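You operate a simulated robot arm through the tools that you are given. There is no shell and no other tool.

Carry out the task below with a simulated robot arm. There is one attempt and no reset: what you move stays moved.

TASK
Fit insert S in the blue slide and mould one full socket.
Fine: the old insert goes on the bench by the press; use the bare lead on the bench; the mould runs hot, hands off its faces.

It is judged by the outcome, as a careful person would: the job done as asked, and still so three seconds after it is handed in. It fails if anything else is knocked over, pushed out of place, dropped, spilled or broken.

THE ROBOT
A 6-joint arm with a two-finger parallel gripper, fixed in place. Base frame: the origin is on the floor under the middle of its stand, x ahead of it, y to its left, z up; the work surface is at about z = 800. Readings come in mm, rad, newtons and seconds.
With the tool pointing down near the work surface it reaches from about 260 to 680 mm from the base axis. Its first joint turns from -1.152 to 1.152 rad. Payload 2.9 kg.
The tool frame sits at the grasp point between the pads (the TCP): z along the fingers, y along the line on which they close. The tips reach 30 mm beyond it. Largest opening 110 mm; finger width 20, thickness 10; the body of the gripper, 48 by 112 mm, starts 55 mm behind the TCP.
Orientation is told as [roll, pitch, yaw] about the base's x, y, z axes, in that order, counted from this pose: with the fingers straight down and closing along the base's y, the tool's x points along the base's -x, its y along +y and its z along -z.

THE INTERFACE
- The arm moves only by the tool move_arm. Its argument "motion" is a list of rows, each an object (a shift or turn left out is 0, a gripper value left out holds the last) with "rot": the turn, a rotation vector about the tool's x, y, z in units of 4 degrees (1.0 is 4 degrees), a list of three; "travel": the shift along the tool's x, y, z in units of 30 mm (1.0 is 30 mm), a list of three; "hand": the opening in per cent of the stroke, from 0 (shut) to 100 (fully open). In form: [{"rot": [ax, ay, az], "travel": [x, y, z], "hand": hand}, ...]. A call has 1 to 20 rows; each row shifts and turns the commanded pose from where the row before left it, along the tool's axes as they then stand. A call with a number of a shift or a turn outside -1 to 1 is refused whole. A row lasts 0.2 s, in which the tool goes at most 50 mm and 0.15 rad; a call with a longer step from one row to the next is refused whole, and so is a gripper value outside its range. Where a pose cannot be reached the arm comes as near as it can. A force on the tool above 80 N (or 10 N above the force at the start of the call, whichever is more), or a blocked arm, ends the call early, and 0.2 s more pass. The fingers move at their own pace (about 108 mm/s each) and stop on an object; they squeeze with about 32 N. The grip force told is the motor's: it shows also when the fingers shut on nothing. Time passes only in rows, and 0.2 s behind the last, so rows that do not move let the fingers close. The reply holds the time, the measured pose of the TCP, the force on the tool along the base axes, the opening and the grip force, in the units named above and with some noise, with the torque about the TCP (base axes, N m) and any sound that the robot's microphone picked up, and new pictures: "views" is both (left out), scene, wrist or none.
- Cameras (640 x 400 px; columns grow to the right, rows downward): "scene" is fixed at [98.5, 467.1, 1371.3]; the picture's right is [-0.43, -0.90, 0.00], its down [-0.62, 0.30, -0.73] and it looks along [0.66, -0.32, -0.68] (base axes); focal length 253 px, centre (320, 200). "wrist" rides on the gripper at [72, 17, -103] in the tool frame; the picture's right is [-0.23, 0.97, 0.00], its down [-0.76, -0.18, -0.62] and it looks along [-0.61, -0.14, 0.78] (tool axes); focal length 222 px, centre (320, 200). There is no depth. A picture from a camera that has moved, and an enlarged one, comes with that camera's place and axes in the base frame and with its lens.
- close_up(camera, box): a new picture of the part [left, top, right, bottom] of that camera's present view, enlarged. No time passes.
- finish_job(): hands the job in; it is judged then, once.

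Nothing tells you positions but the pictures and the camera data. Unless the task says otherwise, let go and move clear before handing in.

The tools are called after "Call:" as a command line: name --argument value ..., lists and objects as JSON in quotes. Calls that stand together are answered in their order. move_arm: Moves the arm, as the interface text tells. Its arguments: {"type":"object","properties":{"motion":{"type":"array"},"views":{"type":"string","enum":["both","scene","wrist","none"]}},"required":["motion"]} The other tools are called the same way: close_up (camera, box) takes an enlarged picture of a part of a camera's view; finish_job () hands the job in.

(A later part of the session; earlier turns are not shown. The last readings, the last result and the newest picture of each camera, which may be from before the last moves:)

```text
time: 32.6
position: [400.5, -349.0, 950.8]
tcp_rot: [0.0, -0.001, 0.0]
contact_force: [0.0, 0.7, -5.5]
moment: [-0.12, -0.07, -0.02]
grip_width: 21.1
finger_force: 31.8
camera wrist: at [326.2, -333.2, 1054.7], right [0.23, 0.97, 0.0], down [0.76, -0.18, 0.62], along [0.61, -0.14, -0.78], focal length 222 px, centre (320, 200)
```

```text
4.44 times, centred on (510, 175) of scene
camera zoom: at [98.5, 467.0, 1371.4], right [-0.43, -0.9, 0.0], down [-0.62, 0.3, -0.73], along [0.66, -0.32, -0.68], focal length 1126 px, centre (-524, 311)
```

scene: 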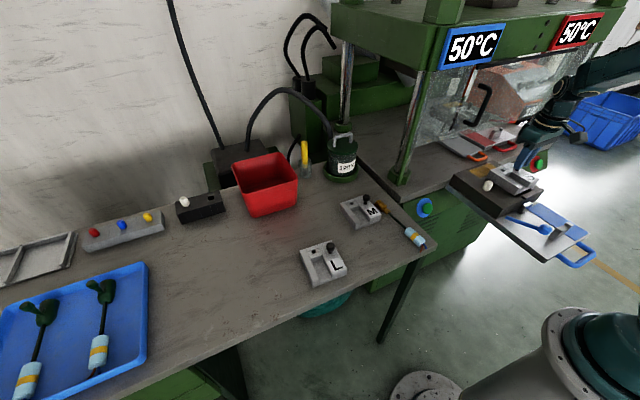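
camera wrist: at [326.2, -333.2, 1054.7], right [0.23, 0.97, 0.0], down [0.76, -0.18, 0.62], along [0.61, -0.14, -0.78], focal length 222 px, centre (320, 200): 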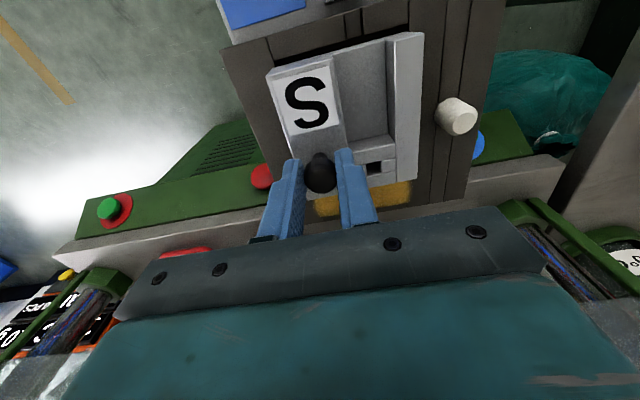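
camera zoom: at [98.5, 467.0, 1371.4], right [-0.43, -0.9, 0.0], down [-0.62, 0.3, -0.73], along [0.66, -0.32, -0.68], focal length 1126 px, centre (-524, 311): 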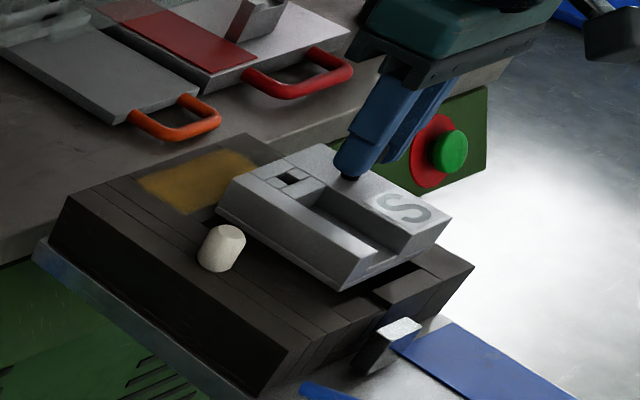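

The readings suggest y might be about 2 mm off, so I'll check before inserting. Going back to the exact earlier hover pose lets me compare the fixed mould features.

Call:
move_arm --motion '[{"travel": [0.03, 0.08, -0.7]}, {"travel": [0, 0, -0.63]}, {}, {}]'

Call:
close_up --camera "wrist" --box '[220, 60, 420, 190]'

Call:
close_up --camera "wrist" --box '[380, 60, 480, 160]'

```text
time: 33.6
position: [397.8, -345.9, 993.1]
tcp_rot: [0.0, 0.0, 0.0]
contact_force: [0.9, 0.2, -6.1]
moment: [-0.15, -0.04, 0.01]
grip_width: 21.3
finger_force: 31.4
camera wrist: at [325.0, -330.1, 1095.6], right [0.23, 0.97, 0.0], down [0.76, -0.18, 0.62], along [0.61, -0.14, -0.78], focal length 222 px, centre (320, 200)
```

scene: 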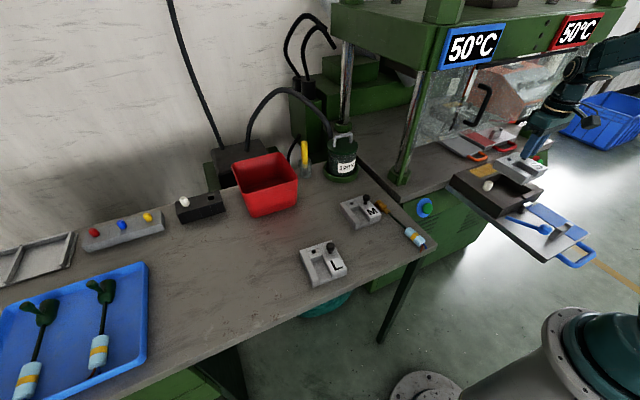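
wrist: 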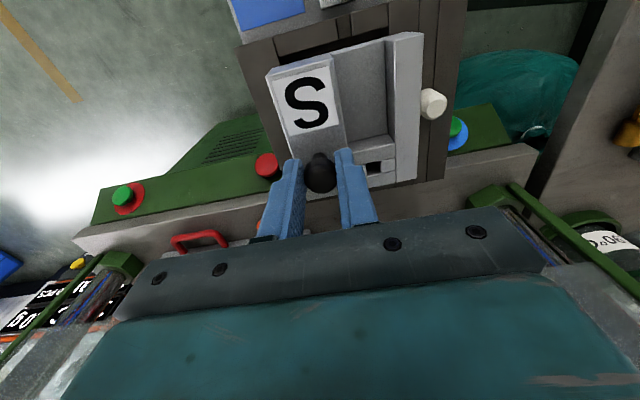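

```text
3.08 times, centred on (320, 125) of wrist
camera zoom: at [325.0, -330.1, 1095.6], right [0.23, 0.97, 0.0], down [0.76, -0.18, 0.62], along [0.61, -0.14, -0.78], focal length 684 px, centre (320, 431)
```

zoom: 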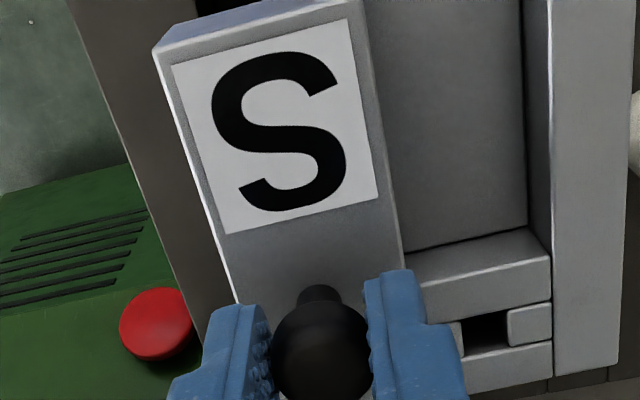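

```text
4.00 times, centred on (430, 110) of wrist
camera zoom: at [325.0, -330.1, 1095.6], right [0.23, 0.97, 0.0], down [0.76, -0.18, 0.62], along [0.61, -0.14, -0.78], focal length 888 px, centre (-120, 560)
```

zoom: 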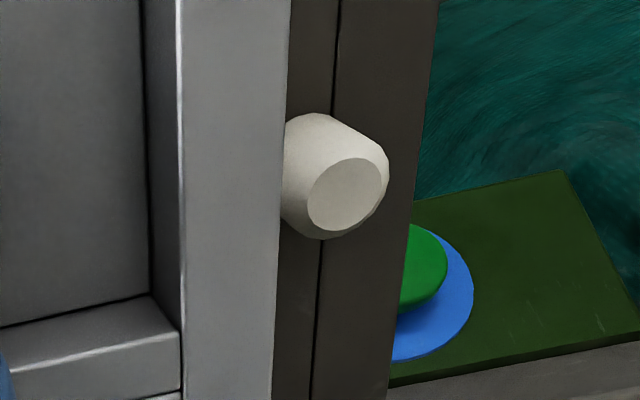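

There's a 2 mm or so scatter between poses. I'll let the arm settle and sample the reading a few times.

Call:
move_arm --motion '[{}, {}]' --views "none"

Call:
move_arm --motion '[{}]' --views "none"

Call:
move_arm --motion '[{}]' --views "none"

Call:
move_arm --motion '[{}]' --views "wrist"

Call:
close_up --camera "wrist" --box '[380, 60, 480, 160]'

```text
time: 34.2
position: [398.3, -345.2, 992.0]
tcp_rot: [0.0, 0.002, 0.0]
contact_force: [0.1, 0.0, -5.2]
moment: [-0.09, -0.04, 0.03]
grip_width: 21.2
finger_force: 32.4
```

```text
time: 34.6
position: [397.7, -346.0, 991.7]
tcp_rot: [0.0, -0.003, -0.001]
contact_force: [0.0, 0.3, -5.4]
moment: [-0.14, 0.0, -0.03]
grip_width: 21.2
finger_force: 32.2
```

```text
time: 35.0
position: [397.6, -345.4, 992.0]
tcp_rot: [0.001, 0.001, 0.001]
contact_force: [-0.1, -0.3, -5.8]
moment: [-0.12, -0.02, 0.02]
grip_width: 21.0
finger_force: 32.3
```

```text
time: 35.4
position: [397.9, -345.8, 992.1]
tcp_rot: [0.0, 0.001, 0.001]
contact_force: [-0.2, 0.2, -6.1]
moment: [-0.12, -0.04, 0.0]
grip_width: 21.4
finger_force: 32.3
camera wrist: at [325.0, -330.1, 1095.4], right [0.23, 0.97, 0.0], down [0.76, -0.18, 0.62], along [0.61, -0.14, -0.78], focal length 222 px, centre (320, 200)
```

wrist: 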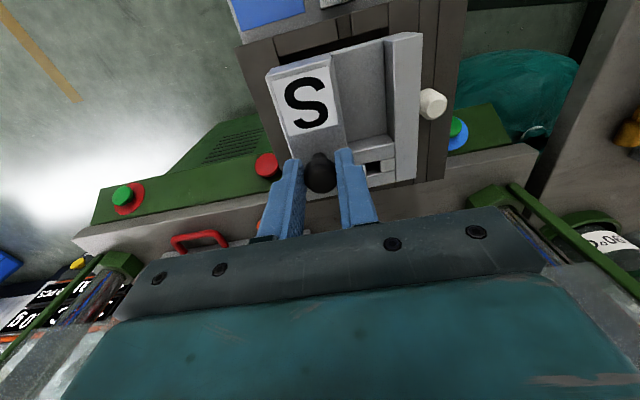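

```text
4.00 times, centred on (430, 110) of wrist
camera zoom: at [325.0, -330.1, 1095.4], right [0.23, 0.97, 0.0], down [0.76, -0.18, 0.62], along [0.61, -0.14, -0.78], focal length 888 px, centre (-120, 560)
```

zoom: 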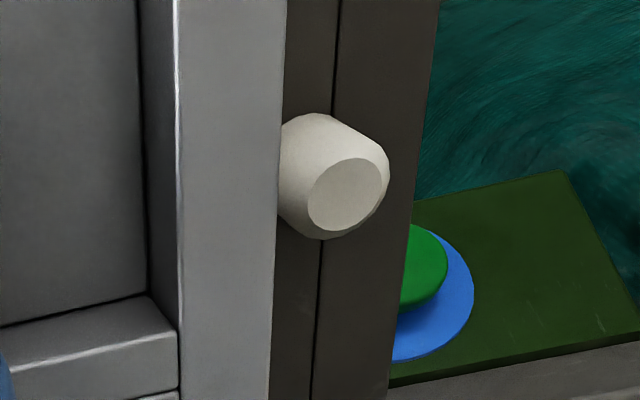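

Settled pose: I need about +1.6 mm in x and −2.0 mm in y to match the reference. I'll apply that, drop to just above the mould face and check the alignment.

Call:
move_arm --motion '[{"travel": [-0.053, -0.067, 0.5]}, {"travel": [0, 0, 0.7]}, {"travel": [0, 0, 0.4]}, {}, {}]'

Call:
close_up --camera "wrist" --box '[220, 20, 440, 200]'

Call:
close_up --camera "scene" --box '[465, 145, 545, 205]'

```text
time: 36.6
position: [400.7, -348.3, 943.9]
tcp_rot: [0.0, -0.001, 0.001]
contact_force: [0.3, -0.1, -5.9]
moment: [-0.16, -0.03, -0.03]
grip_width: 20.8
finger_force: 31.9
camera wrist: at [327.7, -332.7, 1047.4], right [0.23, 0.97, 0.0], down [0.76, -0.18, 0.62], along [0.61, -0.14, -0.78], focal length 222 px, centre (320, 200)
```

scene: 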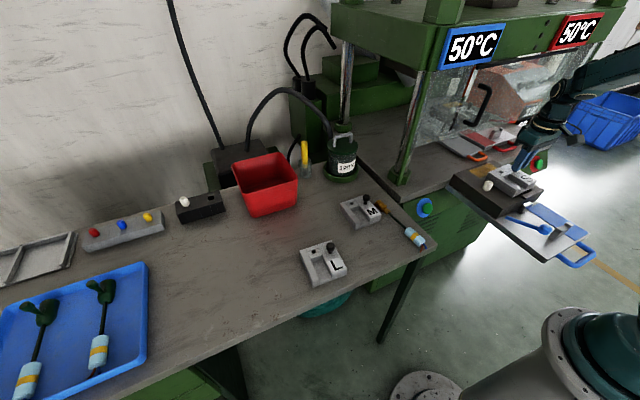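
wrist: 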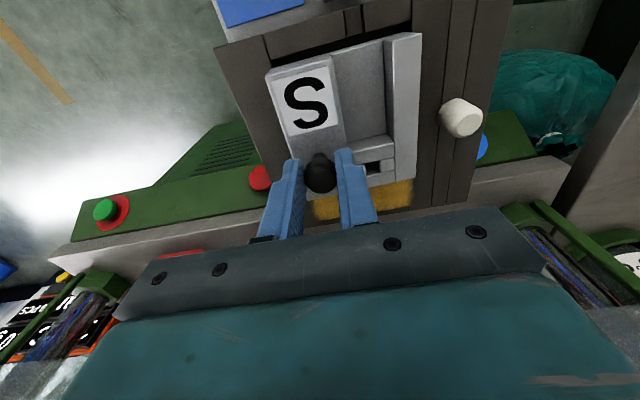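

```text
2.22 times, centred on (330, 110) of wrist
camera zoom: at [327.7, -332.7, 1047.4], right [0.23, 0.97, 0.0], down [0.76, -0.18, 0.62], along [0.61, -0.14, -0.78], focal length 494 px, centre (298, 400)
```

zoom: 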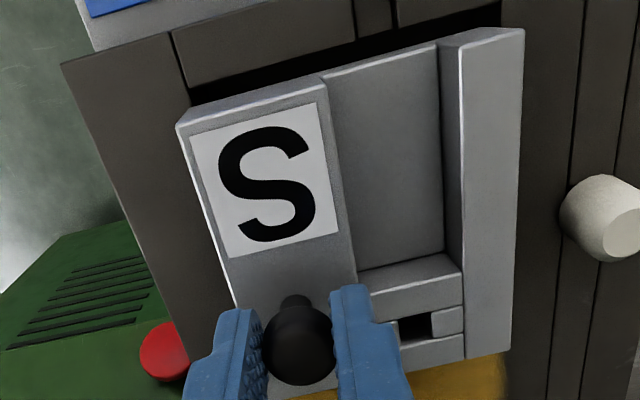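

```text
6.67 times, centred on (505, 175) of scene
camera zoom: at [98.5, 467.0, 1371.4], right [-0.43, -0.9, 0.0], down [-0.62, 0.3, -0.73], along [0.66, -0.32, -0.68], focal length 1689 px, centre (-913, 367)
```

zoom: 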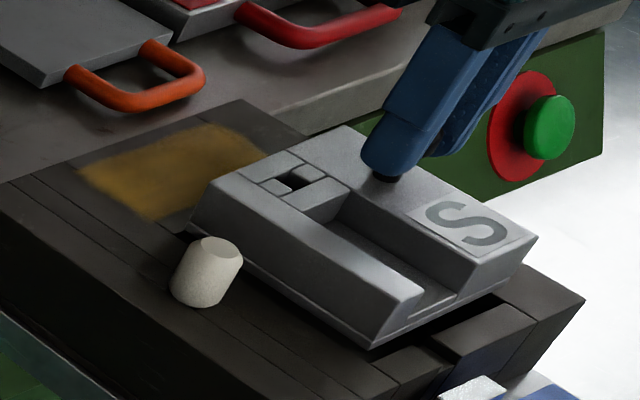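

I'm within about 1 mm, so I'll trim that and go in slowly.

Call:
move_arm --motion '[{"travel": [0.037, 0.02, 0]}, {"travel": [0, 0, 0.08]}, {}, {}]' --views "wrist"

Call:
close_up --camera "wrist" --box '[220, 20, 440, 200]'

Call:
close_up --camera "scene" --box '[465, 145, 545, 205]'

```text
time: 37.6
position: [400.0, -347.6, 941.6]
tcp_rot: [0.0, 0.001, 0.0]
contact_force: [-0.3, 0.2, -5.5]
moment: [-0.11, -0.05, 0.0]
grip_width: 20.9
finger_force: 32.3
camera wrist: at [326.7, -332.1, 1044.9], right [0.23, 0.97, 0.0], down [0.76, -0.18, 0.62], along [0.61, -0.14, -0.78], focal length 222 px, centre (320, 200)
```

wrist: 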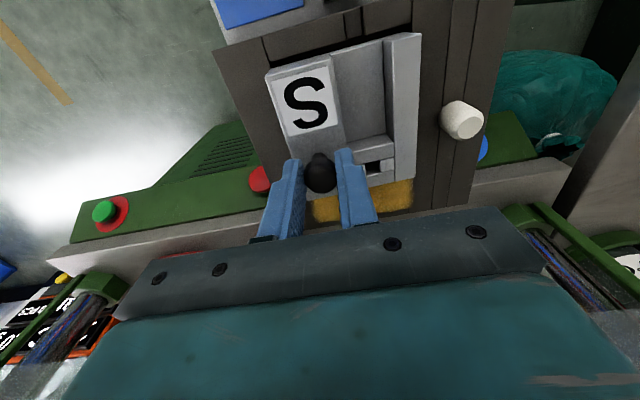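

```text
2.22 times, centred on (330, 110) of wrist
camera zoom: at [326.7, -332.1, 1044.9], right [0.23, 0.97, 0.0], down [0.76, -0.18, 0.62], along [0.61, -0.14, -0.78], focal length 494 px, centre (298, 400)
```

zoom: 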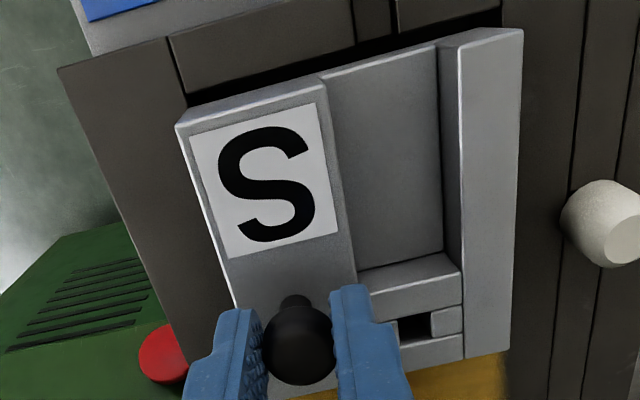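

```text
6.67 times, centred on (505, 175) of scene
camera zoom: at [98.5, 467.0, 1371.4], right [-0.43, -0.9, 0.0], down [-0.62, 0.3, -0.73], along [0.66, -0.32, -0.68], focal length 1689 px, centre (-913, 367)
```

zoom: 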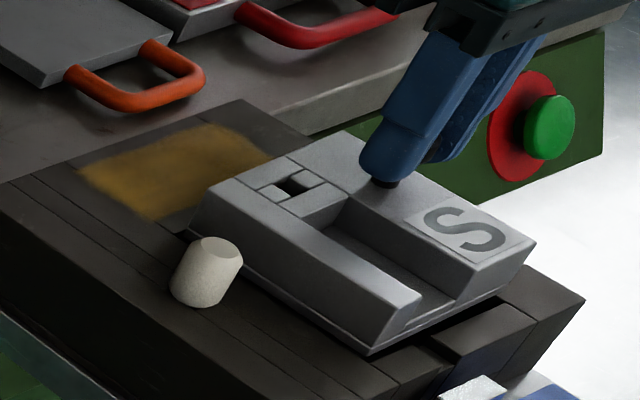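

The insert may be creeping slightly in the grip, so I'll compare against the reference zoom before inserting.

Call:
close_up --camera "wrist" --box '[240, 60, 400, 200]'

Call:
close_up --camera "wrist" --box '[370, 20, 450, 70]'

Call:
close_up --camera "wrist" --box '[255, 50, 335, 100]'

```text
2.86 times, centred on (320, 130) of wrist
camera zoom: at [326.7, -332.1, 1044.9], right [0.23, 0.97, 0.0], down [0.76, -0.18, 0.62], along [0.61, -0.14, -0.78], focal length 635 px, centre (320, 400)
```

zoom: 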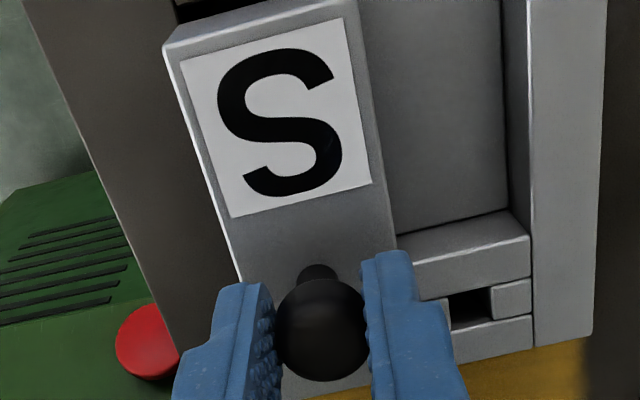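

```text
8.00 times, centred on (410, 45) of wrist
camera zoom: at [326.7, -332.1, 1044.9], right [0.23, 0.97, 0.0], down [0.76, -0.18, 0.62], along [0.61, -0.14, -0.78], focal length 1777 px, centre (-400, 1440)
```

zoom: 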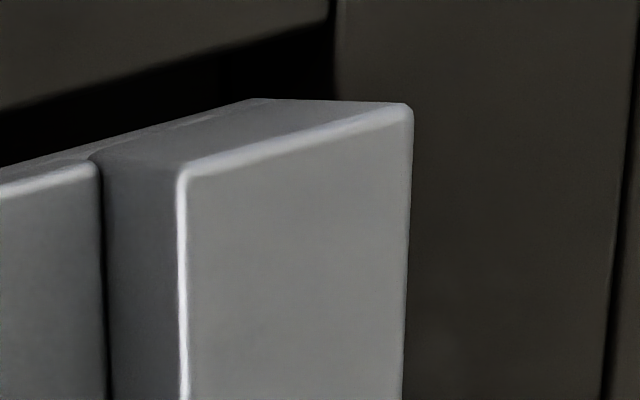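

```text
8.00 times, centred on (295, 75) of wrist
camera zoom: at [326.7, -332.1, 1044.9], right [0.23, 0.97, 0.0], down [0.76, -0.18, 0.62], along [0.61, -0.14, -0.78], focal length 1777 px, centre (520, 1200)
```

zoom: 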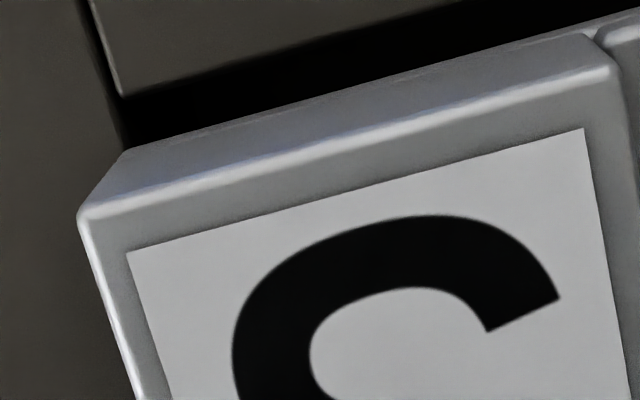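

The insert has crept about 3.5° in roll, its +y side low. I'll tilt the gripper by the same amount to level it, and check it against the mould.

Call:
move_arm --motion '[{"rot": [-0.88, 0, 0], "travel": [0, -0.017, 0]}, {}]'

Call:
close_up --camera "wrist" --box '[220, 20, 440, 200]'

Call:
close_up --camera "scene" --box '[465, 145, 545, 205]'

```text
time: 38.2
position: [399.4, -348.8, 941.0]
tcp_rot: [0.062, 0.0, -0.001]
contact_force: [0.4, 0.1, -6.0]
moment: [-0.15, -0.03, -0.04]
grip_width: 21.0
finger_force: 31.9
camera wrist: at [326.5, -339.1, 1045.5], right [0.23, 0.97, 0.06], down [0.76, -0.22, 0.61], along [0.61, -0.09, -0.79], focal length 222 px, centre (320, 200)
```

scene: 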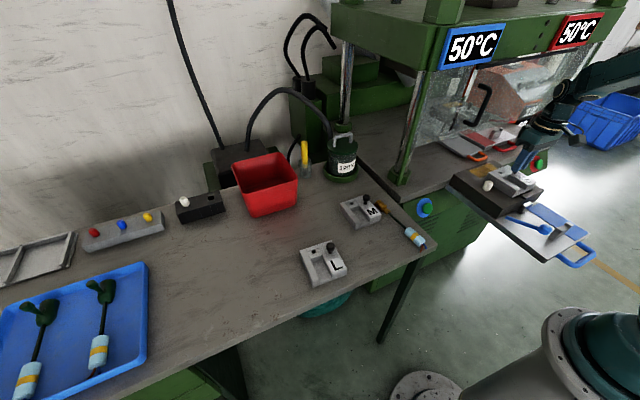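
wrist: 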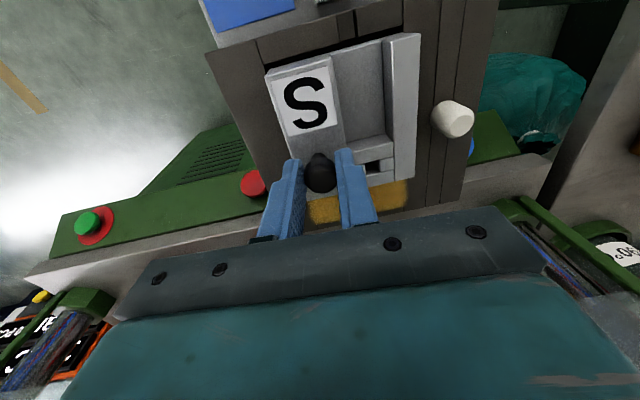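

```text
2.22 times, centred on (330, 110) of wrist
camera zoom: at [326.5, -339.1, 1045.5], right [0.23, 0.97, 0.06], down [0.76, -0.22, 0.61], along [0.61, -0.09, -0.79], focal length 494 px, centre (298, 400)
```

zoom: 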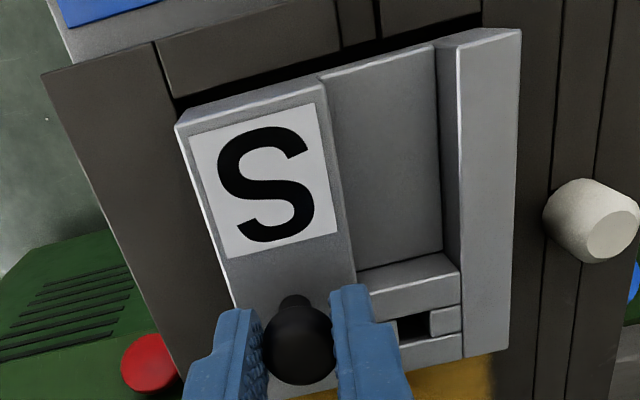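

```text
6.67 times, centred on (505, 175) of scene
camera zoom: at [98.5, 467.0, 1371.4], right [-0.43, -0.9, 0.0], down [-0.62, 0.3, -0.73], along [0.66, -0.32, -0.68], focal length 1689 px, centre (-913, 367)
```

zoom: 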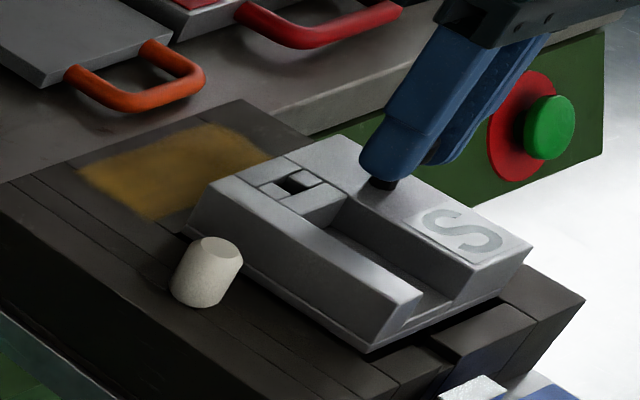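

The insert now looks parallel with the mould face. I'll lower it in small steps and watch the forces.

Call:
move_arm --motion '[{"travel": [0, 0.01, 0.12]}, {"travel": [0, 0, 0.12]}, {}]' --views "wrist"

Call:
close_up --camera "wrist" --box '[220, 20, 440, 200]'

Call:
close_up --camera "scene" --box '[465, 145, 545, 205]'

```text
time: 39.0
position: [399.9, -347.4, 934.4]
tcp_rot: [0.063, 0.0, -0.001]
contact_force: [0.2, 0.0, -6.0]
moment: [-0.13, -0.04, -0.02]
grip_width: 21.0
finger_force: 32.0
camera wrist: at [326.5, -338.1, 1038.4], right [0.23, 0.97, 0.06], down [0.76, -0.22, 0.61], along [0.61, -0.09, -0.79], focal length 222 px, centre (320, 200)
```

wrist: 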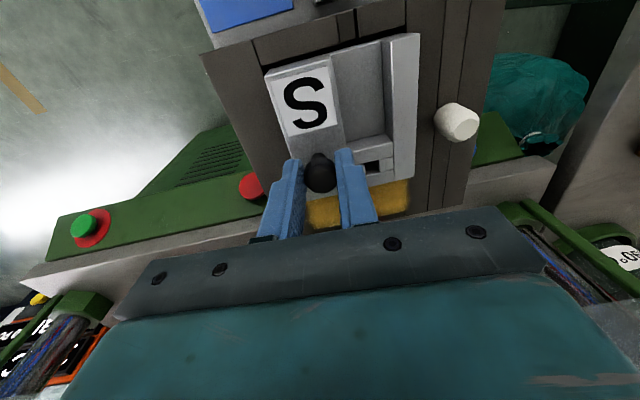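

```text
2.22 times, centred on (330, 110) of wrist
camera zoom: at [326.5, -338.1, 1038.4], right [0.23, 0.97, 0.06], down [0.76, -0.22, 0.61], along [0.61, -0.09, -0.79], focal length 494 px, centre (298, 400)
```

zoom: 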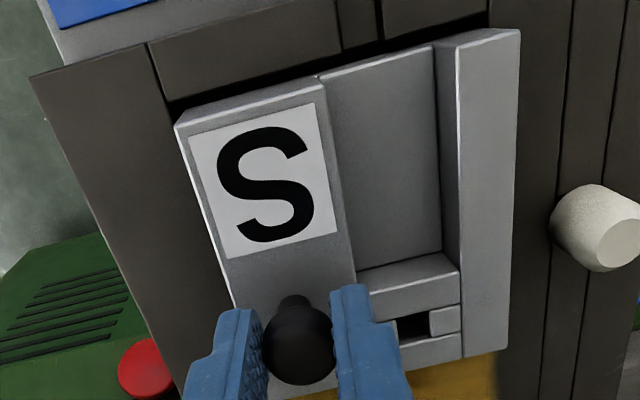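

```text
6.67 times, centred on (505, 175) of scene
camera zoom: at [98.5, 467.0, 1371.4], right [-0.43, -0.9, 0.0], down [-0.62, 0.3, -0.73], along [0.66, -0.32, -0.68], focal length 1689 px, centre (-913, 367)
```

zoom: 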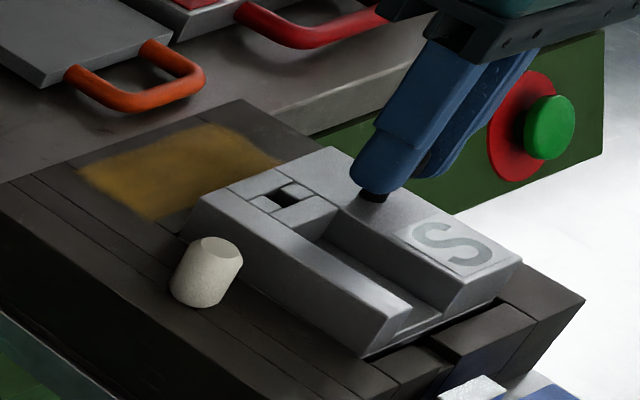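

The insert is entering the pocket with no extra force. Continuing down.

Call:
move_arm --motion '[{"travel": [0, 0, 0.12]}, {"travel": [0, 0, 0.12]}, {}]' --views "wrist"

Call:
close_up --camera "wrist" --box '[220, 20, 440, 200]'

Call:
close_up --camera "scene" --box '[465, 145, 545, 205]'

```text
time: 39.8
position: [399.8, -346.8, 926.9]
tcp_rot: [0.061, -0.001, -0.002]
contact_force: [-0.1, 0.3, -5.3]
moment: [-0.13, -0.03, 0.0]
grip_width: 21.2
finger_force: 32.2
camera wrist: at [325.9, -338.2, 1031.9], right [0.23, 0.97, 0.06], down [0.76, -0.22, 0.61], along [0.61, -0.09, -0.79], focal length 222 px, centre (320, 200)
```

wrist: 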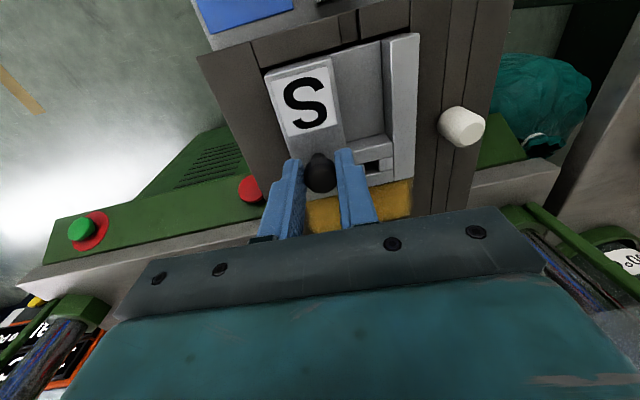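

```text
2.22 times, centred on (330, 110) of wrist
camera zoom: at [325.9, -338.2, 1031.9], right [0.23, 0.97, 0.06], down [0.76, -0.22, 0.61], along [0.61, -0.09, -0.79], focal length 494 px, centre (298, 400)
```

zoom: 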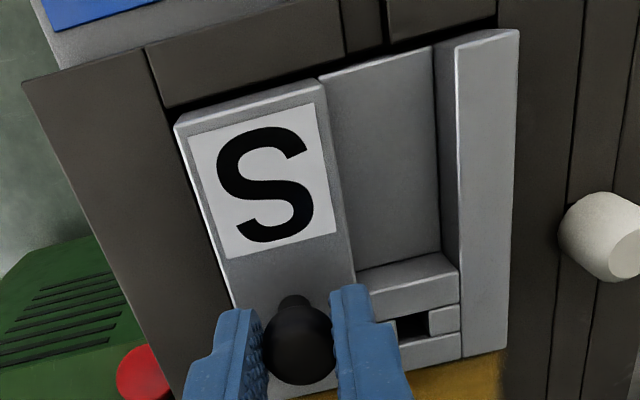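

```text
6.67 times, centred on (505, 175) of scene
camera zoom: at [98.5, 467.0, 1371.4], right [-0.43, -0.9, 0.0], down [-0.62, 0.3, -0.73], along [0.66, -0.32, -0.68], focal length 1689 px, centre (-913, 367)
```

zoom: 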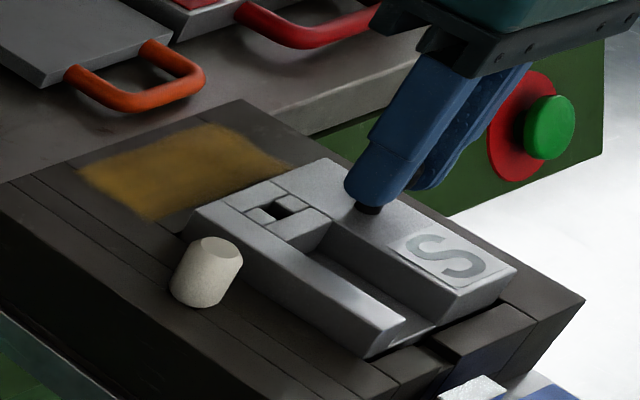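

It's going in smoothly. I'll compensate for the tilt's sideways drift (about −1 mm in y) and continue.

Call:
move_arm --motion '[{"travel": [0, -0.035, 0.1]}, {"travel": [0, -0.008, 0.14]}, {}]' --views "wrist"

Call:
close_up --camera "wrist" --box '[220, 20, 440, 200]'

```text
time: 40.6
position: [398.9, -350.0, 920.2]
tcp_rot: [0.063, 0.0, 0.0]
contact_force: [-0.8, 0.0, -5.4]
moment: [-0.13, -0.02, -0.01]
grip_width: 20.8
finger_force: 32.1
camera wrist: at [325.8, -339.0, 1024.2], right [0.23, 0.97, 0.06], down [0.76, -0.22, 0.61], along [0.61, -0.09, -0.79], focal length 222 px, centre (320, 200)
```

wrist: 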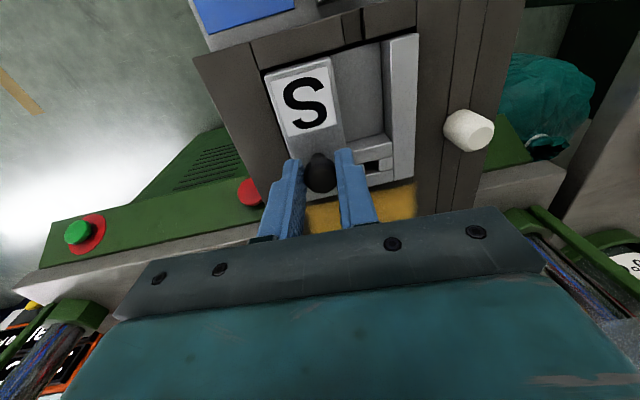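

```text
2.22 times, centred on (330, 110) of wrist
camera zoom: at [325.8, -339.0, 1024.2], right [0.23, 0.97, 0.06], down [0.76, -0.22, 0.61], along [0.61, -0.09, -0.79], focal length 494 px, centre (298, 400)
```

zoom: 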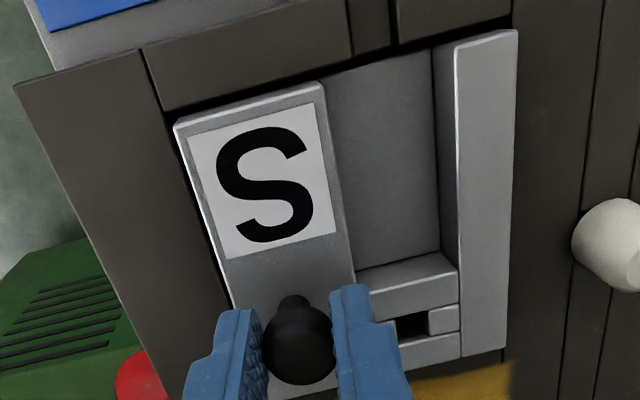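

Position is good; a small +0.7 mm x trim, then the last stretch to the pocket floor.

Call:
move_arm --motion '[{"travel": [-0.023, -0.006, 0.1]}, {"travel": [0, -0.006, 0.1]}, {"travel": [0, -0.004, 0.06]}, {}]' --views "wrist"

Call:
close_up --camera "wrist" --box '[220, 20, 440, 200]'

Call:
close_up --camera "scene" --box '[465, 145, 545, 205]'

```text
time: 41.6
position: [401.0, -348.0, 912.6]
tcp_rot: [0.061, 0.001, 0.002]
contact_force: [-0.1, 0.4, -4.1]
moment: [-0.06, 0.02, -0.01]
grip_width: 20.9
finger_force: 31.9
camera wrist: at [327.3, -338.8, 1016.6], right [0.23, 0.97, 0.06], down [0.76, -0.22, 0.61], along [0.61, -0.09, -0.79], focal length 222 px, centre (320, 200)
```

wrist: 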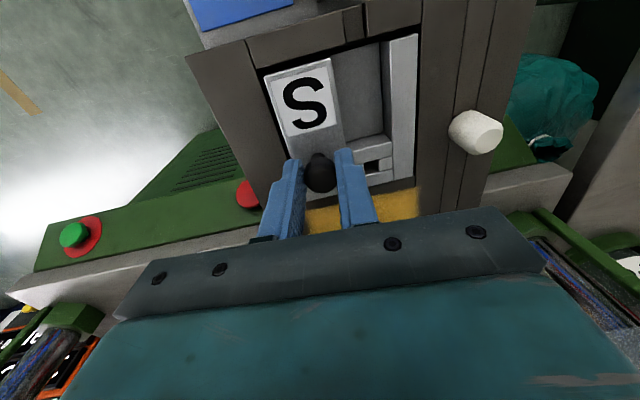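

```text
2.22 times, centred on (330, 110) of wrist
camera zoom: at [327.3, -338.8, 1016.6], right [0.23, 0.97, 0.06], down [0.76, -0.22, 0.61], along [0.61, -0.09, -0.79], focal length 494 px, centre (298, 400)
```

zoom: 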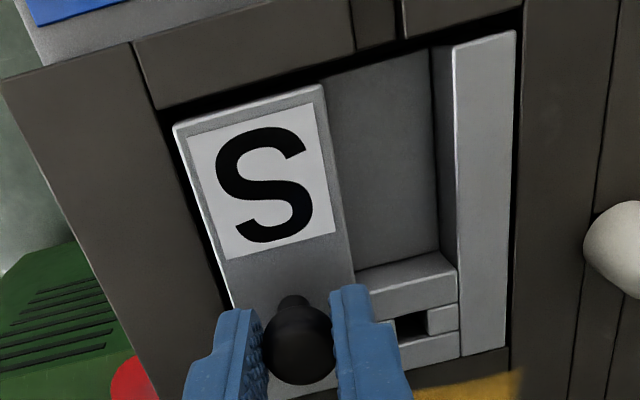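

```text
6.67 times, centred on (505, 175) of scene
camera zoom: at [98.5, 467.0, 1371.3], right [-0.43, -0.9, 0.0], down [-0.62, 0.3, -0.73], along [0.66, -0.32, -0.68], focal length 1689 px, centre (-913, 367)
```

zoom: 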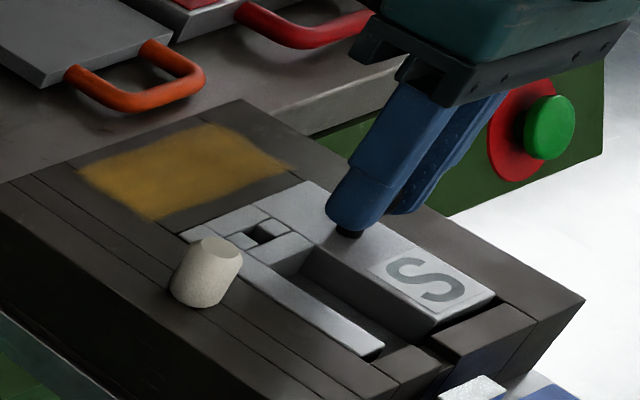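

Nearly seated, and the weight is starting to come off. I'll make a few more millimetres gently.

Call:
move_arm --motion '[{"travel": [0.02, -0.003, 0.06]}, {}]' --views "none"

Call:
move_arm --motion '[{"travel": [0, -0.003, 0.06]}, {}]' --views "wrist"

Call:
close_up --camera "wrist" --box '[220, 20, 440, 200]'

Call:
close_up --camera "scene" --box '[465, 145, 545, 205]'

```text
time: 42.2
position: [399.2, -348.2, 910.2]
tcp_rot: [0.062, 0.002, 0.0]
contact_force: [1.5, -2.6, 1.8]
moment: [0.2, 0.24, 0.0]
grip_width: 21.2
finger_force: 32.0
```

```text
time: 42.8
position: [399.6, -347.9, 908.7]
tcp_rot: [0.061, 0.0, 0.0]
contact_force: [-2.2, -2.0, 10.7]
moment: [0.06, 0.63, 0.04]
grip_width: 20.9
finger_force: 32.5
camera wrist: at [326.3, -338.5, 1013.4], right [0.23, 0.97, 0.06], down [0.76, -0.22, 0.61], along [0.61, -0.09, -0.79], focal length 222 px, centre (320, 200)
```

wrist: 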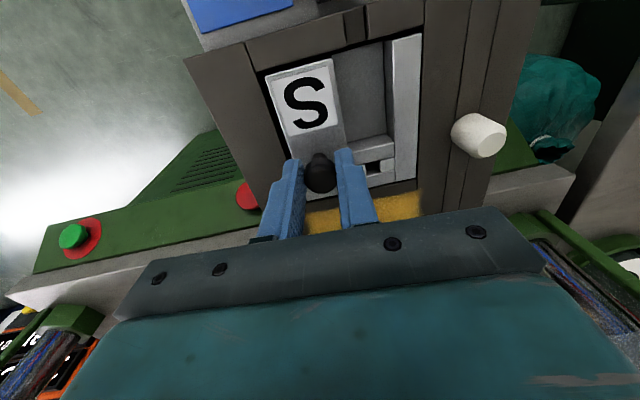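

```text
2.22 times, centred on (330, 110) of wrist
camera zoom: at [326.3, -338.5, 1013.4], right [0.23, 0.97, 0.06], down [0.76, -0.22, 0.61], along [0.61, -0.09, -0.79], focal length 494 px, centre (298, 400)
```

zoom: 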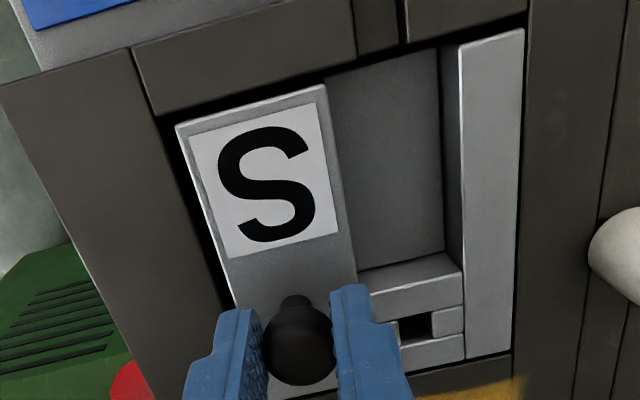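

```text
6.67 times, centred on (505, 175) of scene
camera zoom: at [98.3, 467.1, 1371.3], right [-0.43, -0.9, 0.0], down [-0.62, 0.29, -0.73], along [0.66, -0.32, -0.68], focal length 1689 px, centre (-913, 367)
```

zoom: 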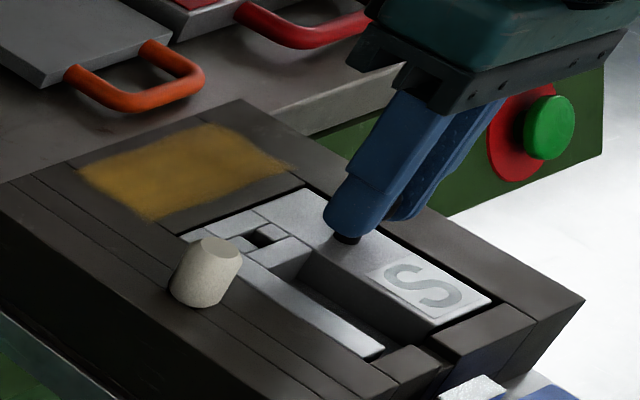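

S is seated with the force now bearing down. I'll release, level the gripper and rise clear.

Call:
move_arm --motion '[{"travel": [0, 0, -0.03]}, {"hand": 15}, {"hand": 30}, {"hand": 45}, {}, {"travel": [0, 0, -0.2]}, {"rot": [0.88, 0, 0], "travel": [0, 0, -0.3]}, {"travel": [0, 0, -0.6]}, {"travel": [0, 0, -0.9]}, {"travel": [0, 0, -0.9]}, {}]'

Call:
close_up --camera "wrist" --box '[220, 20, 440, 200]'

Call:
close_up --camera "scene" --box '[465, 145, 545, 205]'

```text
time: 45.2
position: [401.4, -348.2, 996.1]
tcp_rot: [0.001, 0.002, 0.0]
contact_force: [-0.3, 0.2, 0.3]
moment: [0.01, -0.03, -0.03]
grip_width: 49.6
finger_force: 0.1
camera wrist: at [327.7, -333.8, 1099.1], right [0.23, 0.97, 0.0], down [0.76, -0.18, 0.62], along [0.61, -0.14, -0.78], focal length 222 px, centre (320, 200)
```

scene: 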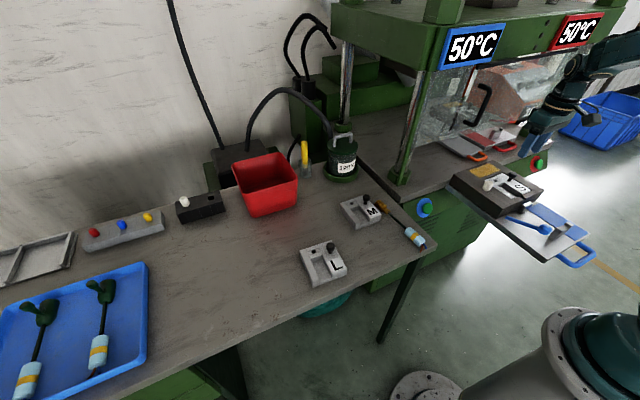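
wrist: 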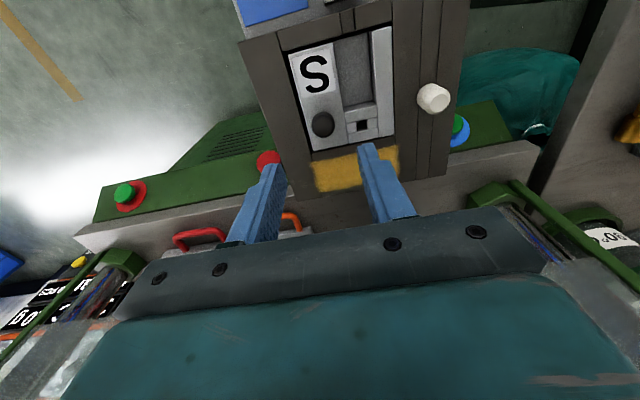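

```text
2.22 times, centred on (330, 110) of wrist
camera zoom: at [327.7, -333.8, 1099.1], right [0.23, 0.97, 0.0], down [0.76, -0.18, 0.62], along [0.61, -0.14, -0.78], focal length 494 px, centre (298, 400)
```

zoom: 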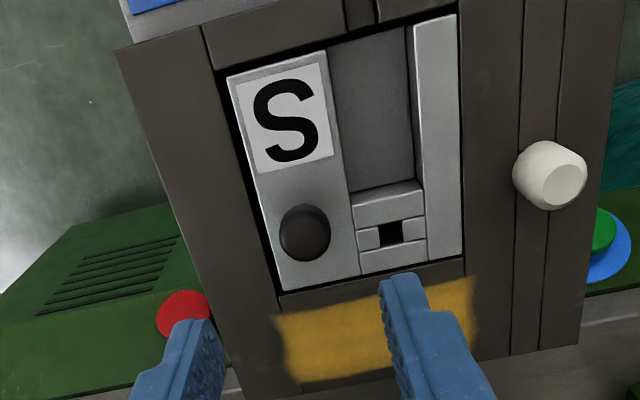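

```text
6.67 times, centred on (505, 175) of scene
camera zoom: at [98.5, 467.1, 1371.3], right [-0.43, -0.9, 0.0], down [-0.62, 0.3, -0.73], along [0.66, -0.32, -0.68], focal length 1689 px, centre (-913, 367)
```

zoom: 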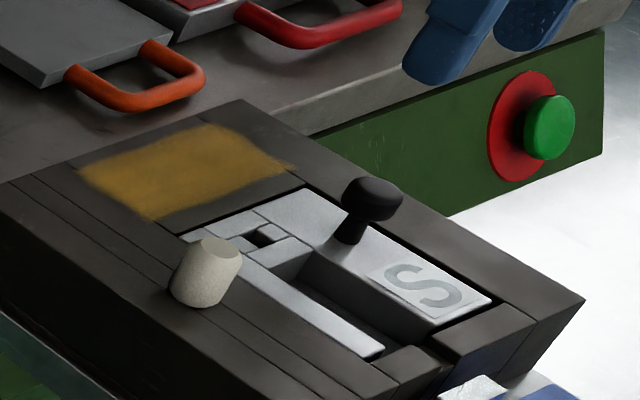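

S sits flush in the blue slide's pocket. Now I'll go to the bare lead and measure it.

Call:
move_arm --motion '[{"travel": [0.038, 0.91, 0.05]}, {"travel": [0.038, 0.91, 0.05]}, {"travel": [0.038, 0.91, 0.05]}, {"travel": [0.038, 0.91, 0.05]}, {"travel": [0.038, 0.91, 0.05]}, {"travel": [0.038, 0.91, 0.05]}, {"travel": [0.038, 0.91, 0.05]}, {"travel": [0.038, 0.91, 0.05]}, {"travel": [0.038, 0.91, 0.05]}, {"travel": [0.038, 0.91, 0.05]}, {"travel": [0.038, 0.91, 0.05]}, {"travel": [0.038, 0.91, 0.05]}, {"travel": [0.038, 0.91, 0.05]}, {"travel": [0.038, 0.91, 0.05]}, {}, {}]'

Call:
close_up --camera "wrist" --box '[220, 20, 440, 200]'

Call:
close_up --camera "wrist" --box '[270, 60, 370, 130]'

```text
time: 48.6
position: [384.1, 33.9, 974.7]
tcp_rot: [0.0, 0.001, 0.0]
contact_force: [-1.4, 0.0, -0.4]
moment: [-0.01, 0.0, -0.03]
grip_width: 49.3
finger_force: 0.0
camera wrist: at [311.8, 49.0, 1078.4], right [0.23, 0.97, 0.0], down [0.76, -0.18, 0.62], along [0.61, -0.14, -0.78], focal length 222 px, centre (320, 200)
```

scene: 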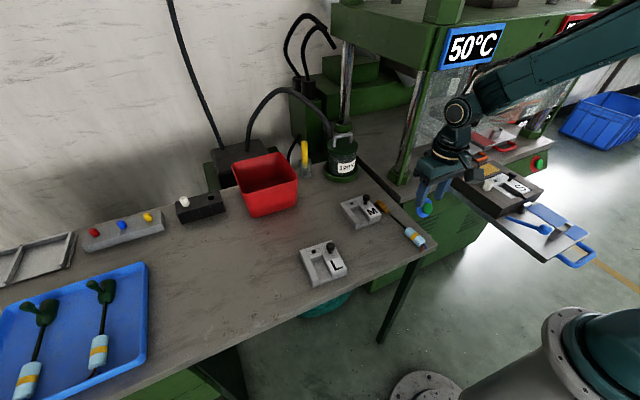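
wrist: 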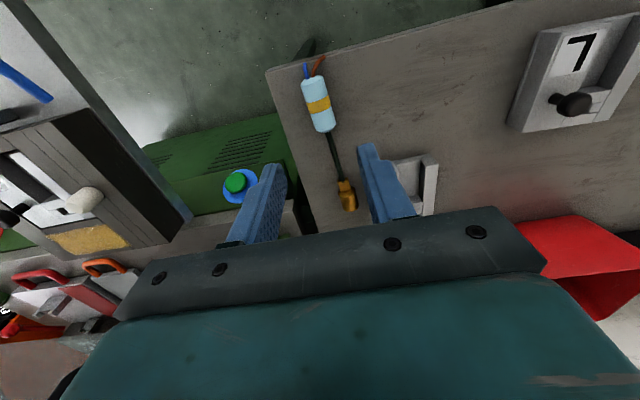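

```text
2.22 times, centred on (330, 110) of wrist
camera zoom: at [311.8, 49.0, 1078.4], right [0.23, 0.97, 0.0], down [0.76, -0.18, 0.62], along [0.61, -0.14, -0.78], focal length 494 px, centre (298, 400)
```

zoom: 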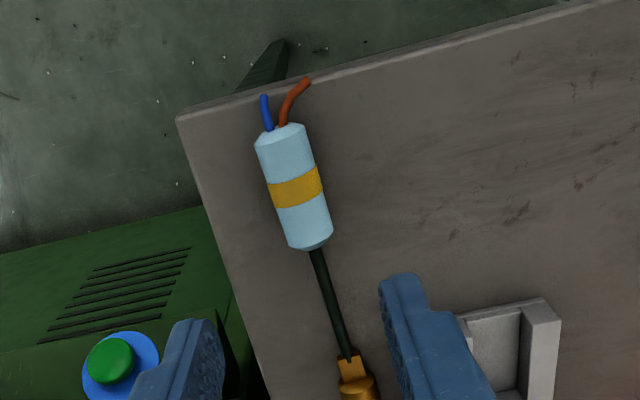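

```text
5.71 times, centred on (320, 95) of wrist
camera zoom: at [311.8, 49.0, 1078.4], right [0.23, 0.97, 0.0], down [0.76, -0.18, 0.62], along [0.61, -0.14, -0.78], focal length 1269 px, centre (320, 800)
```

zoom: 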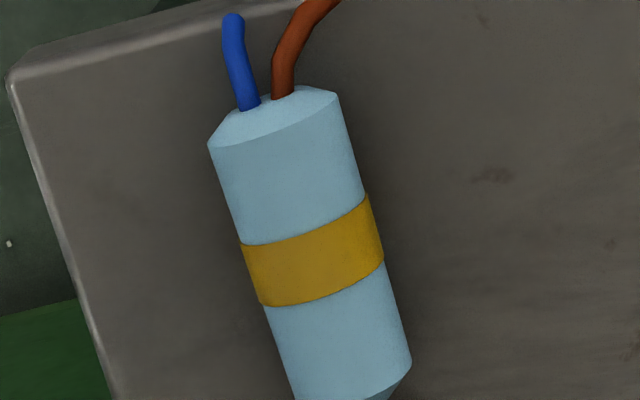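

The lead lies at about 3.5° yaw: grip from x≈355 to 417, terminal tip near (545,40), axis z≈813. I'll line up over the front half of its grip and check alignment lower down.

Call:
move_arm --motion '[{"travel": [-0.57, 0.06, 0.3]}, {"rot": [0, 0, -0.85], "travel": [0, 0, 0.3]}, {"travel": [0, 0, 0.9]}, {"travel": [0, 0, 0.9]}, {}, {}]'

Call:
close_up --camera "wrist" --box '[220, 20, 440, 200]'

```text
time: 50.0
position: [402.5, 34.2, 903.7]
tcp_rot: [-0.001, 0.0, 0.059]
contact_force: [0.1, -0.1, 0.1]
moment: [-0.02, -0.01, -0.01]
grip_width: 49.4
finger_force: 0.1
camera wrist: at [328.4, 46.3, 1007.1], right [0.17, 0.99, 0.0], down [0.77, -0.13, 0.62], along [0.61, -0.11, -0.78], focal length 222 px, centre (320, 200)
```

scene: 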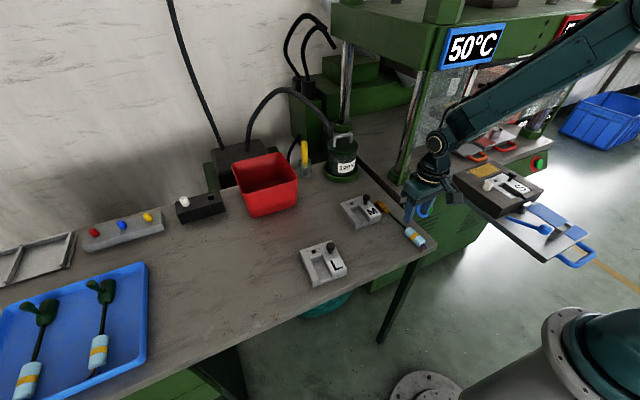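
wrist: 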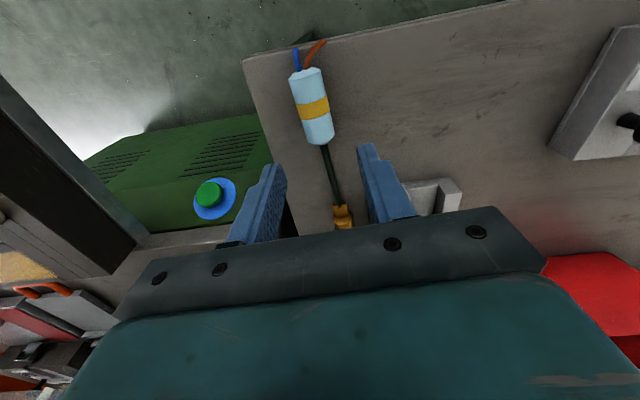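

```text
2.22 times, centred on (330, 110) of wrist
camera zoom: at [328.4, 46.3, 1007.1], right [0.17, 0.99, 0.0], down [0.77, -0.13, 0.62], along [0.61, -0.11, -0.78], focal length 494 px, centre (298, 400)
```

zoom: 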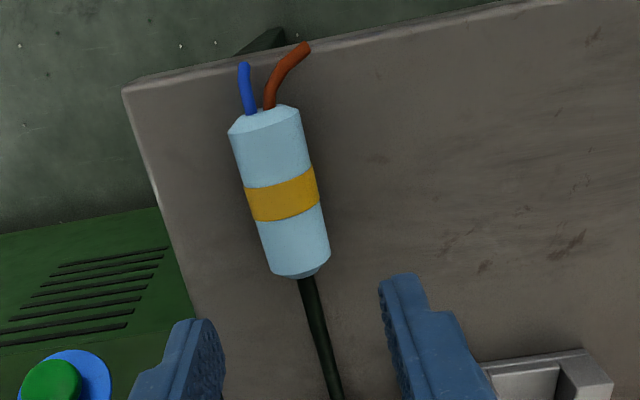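

The grip is centred between the fingers and parallel to them. I'll descend so the fingertips stop just above the bench.

Call:
move_arm --motion '[{"travel": [0, 0, 0.8]}, {"travel": [0, 0, 0.8]}, {"travel": [0, 0, 0.5]}, {"travel": [0, 0, 0.2]}, {}]'

Call:
close_up --camera "wrist" --box '[220, 20, 440, 200]'

Call:
close_up --camera "scene" --box '[370, 180, 450, 250]'

```text
time: 51.2
position: [401.6, 35.5, 834.4]
tcp_rot: [0.0, -0.001, 0.06]
contact_force: [0.1, 0.3, 1.0]
moment: [0.0, 0.01, 0.0]
grip_width: 49.5
finger_force: 0.1
camera wrist: at [327.7, 46.7, 937.8], right [0.17, 0.99, 0.0], down [0.77, -0.13, 0.62], along [0.61, -0.11, -0.78], focal length 222 px, centre (320, 200)
```

scene: 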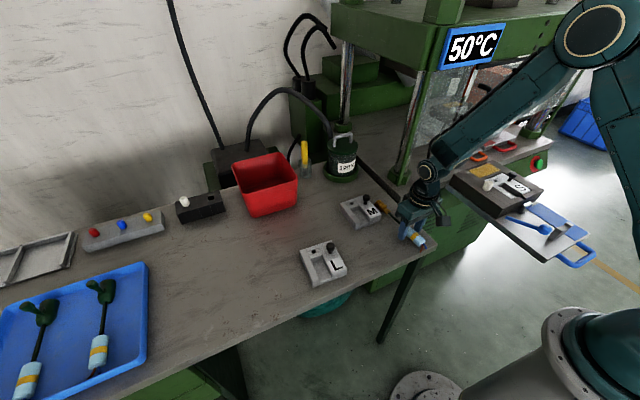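
wrist: 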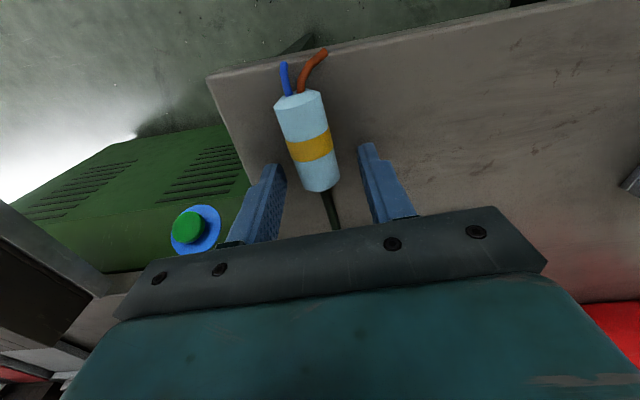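

```text
2.22 times, centred on (330, 110) of wrist
camera zoom: at [327.7, 46.7, 937.8], right [0.17, 0.99, 0.0], down [0.77, -0.13, 0.62], along [0.61, -0.11, -0.78], focal length 494 px, centre (298, 400)
```

zoom: 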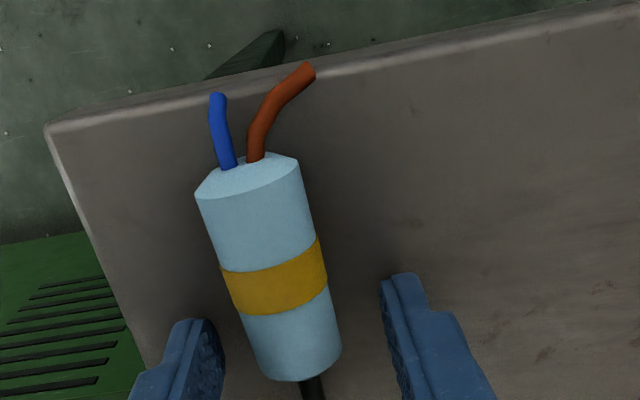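

```text
5.71 times, centred on (410, 215) of scene
camera zoom: at [98.5, 467.1, 1371.3], right [-0.43, -0.9, 0.0], down [-0.62, 0.3, -0.73], along [0.66, -0.32, -0.68], focal length 1448 px, centre (-194, 114)
```

zoom: 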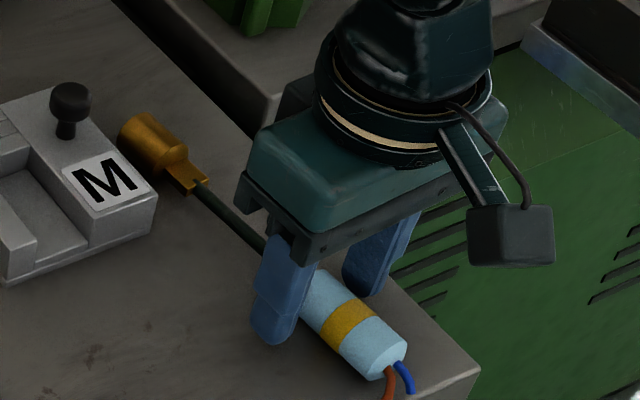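

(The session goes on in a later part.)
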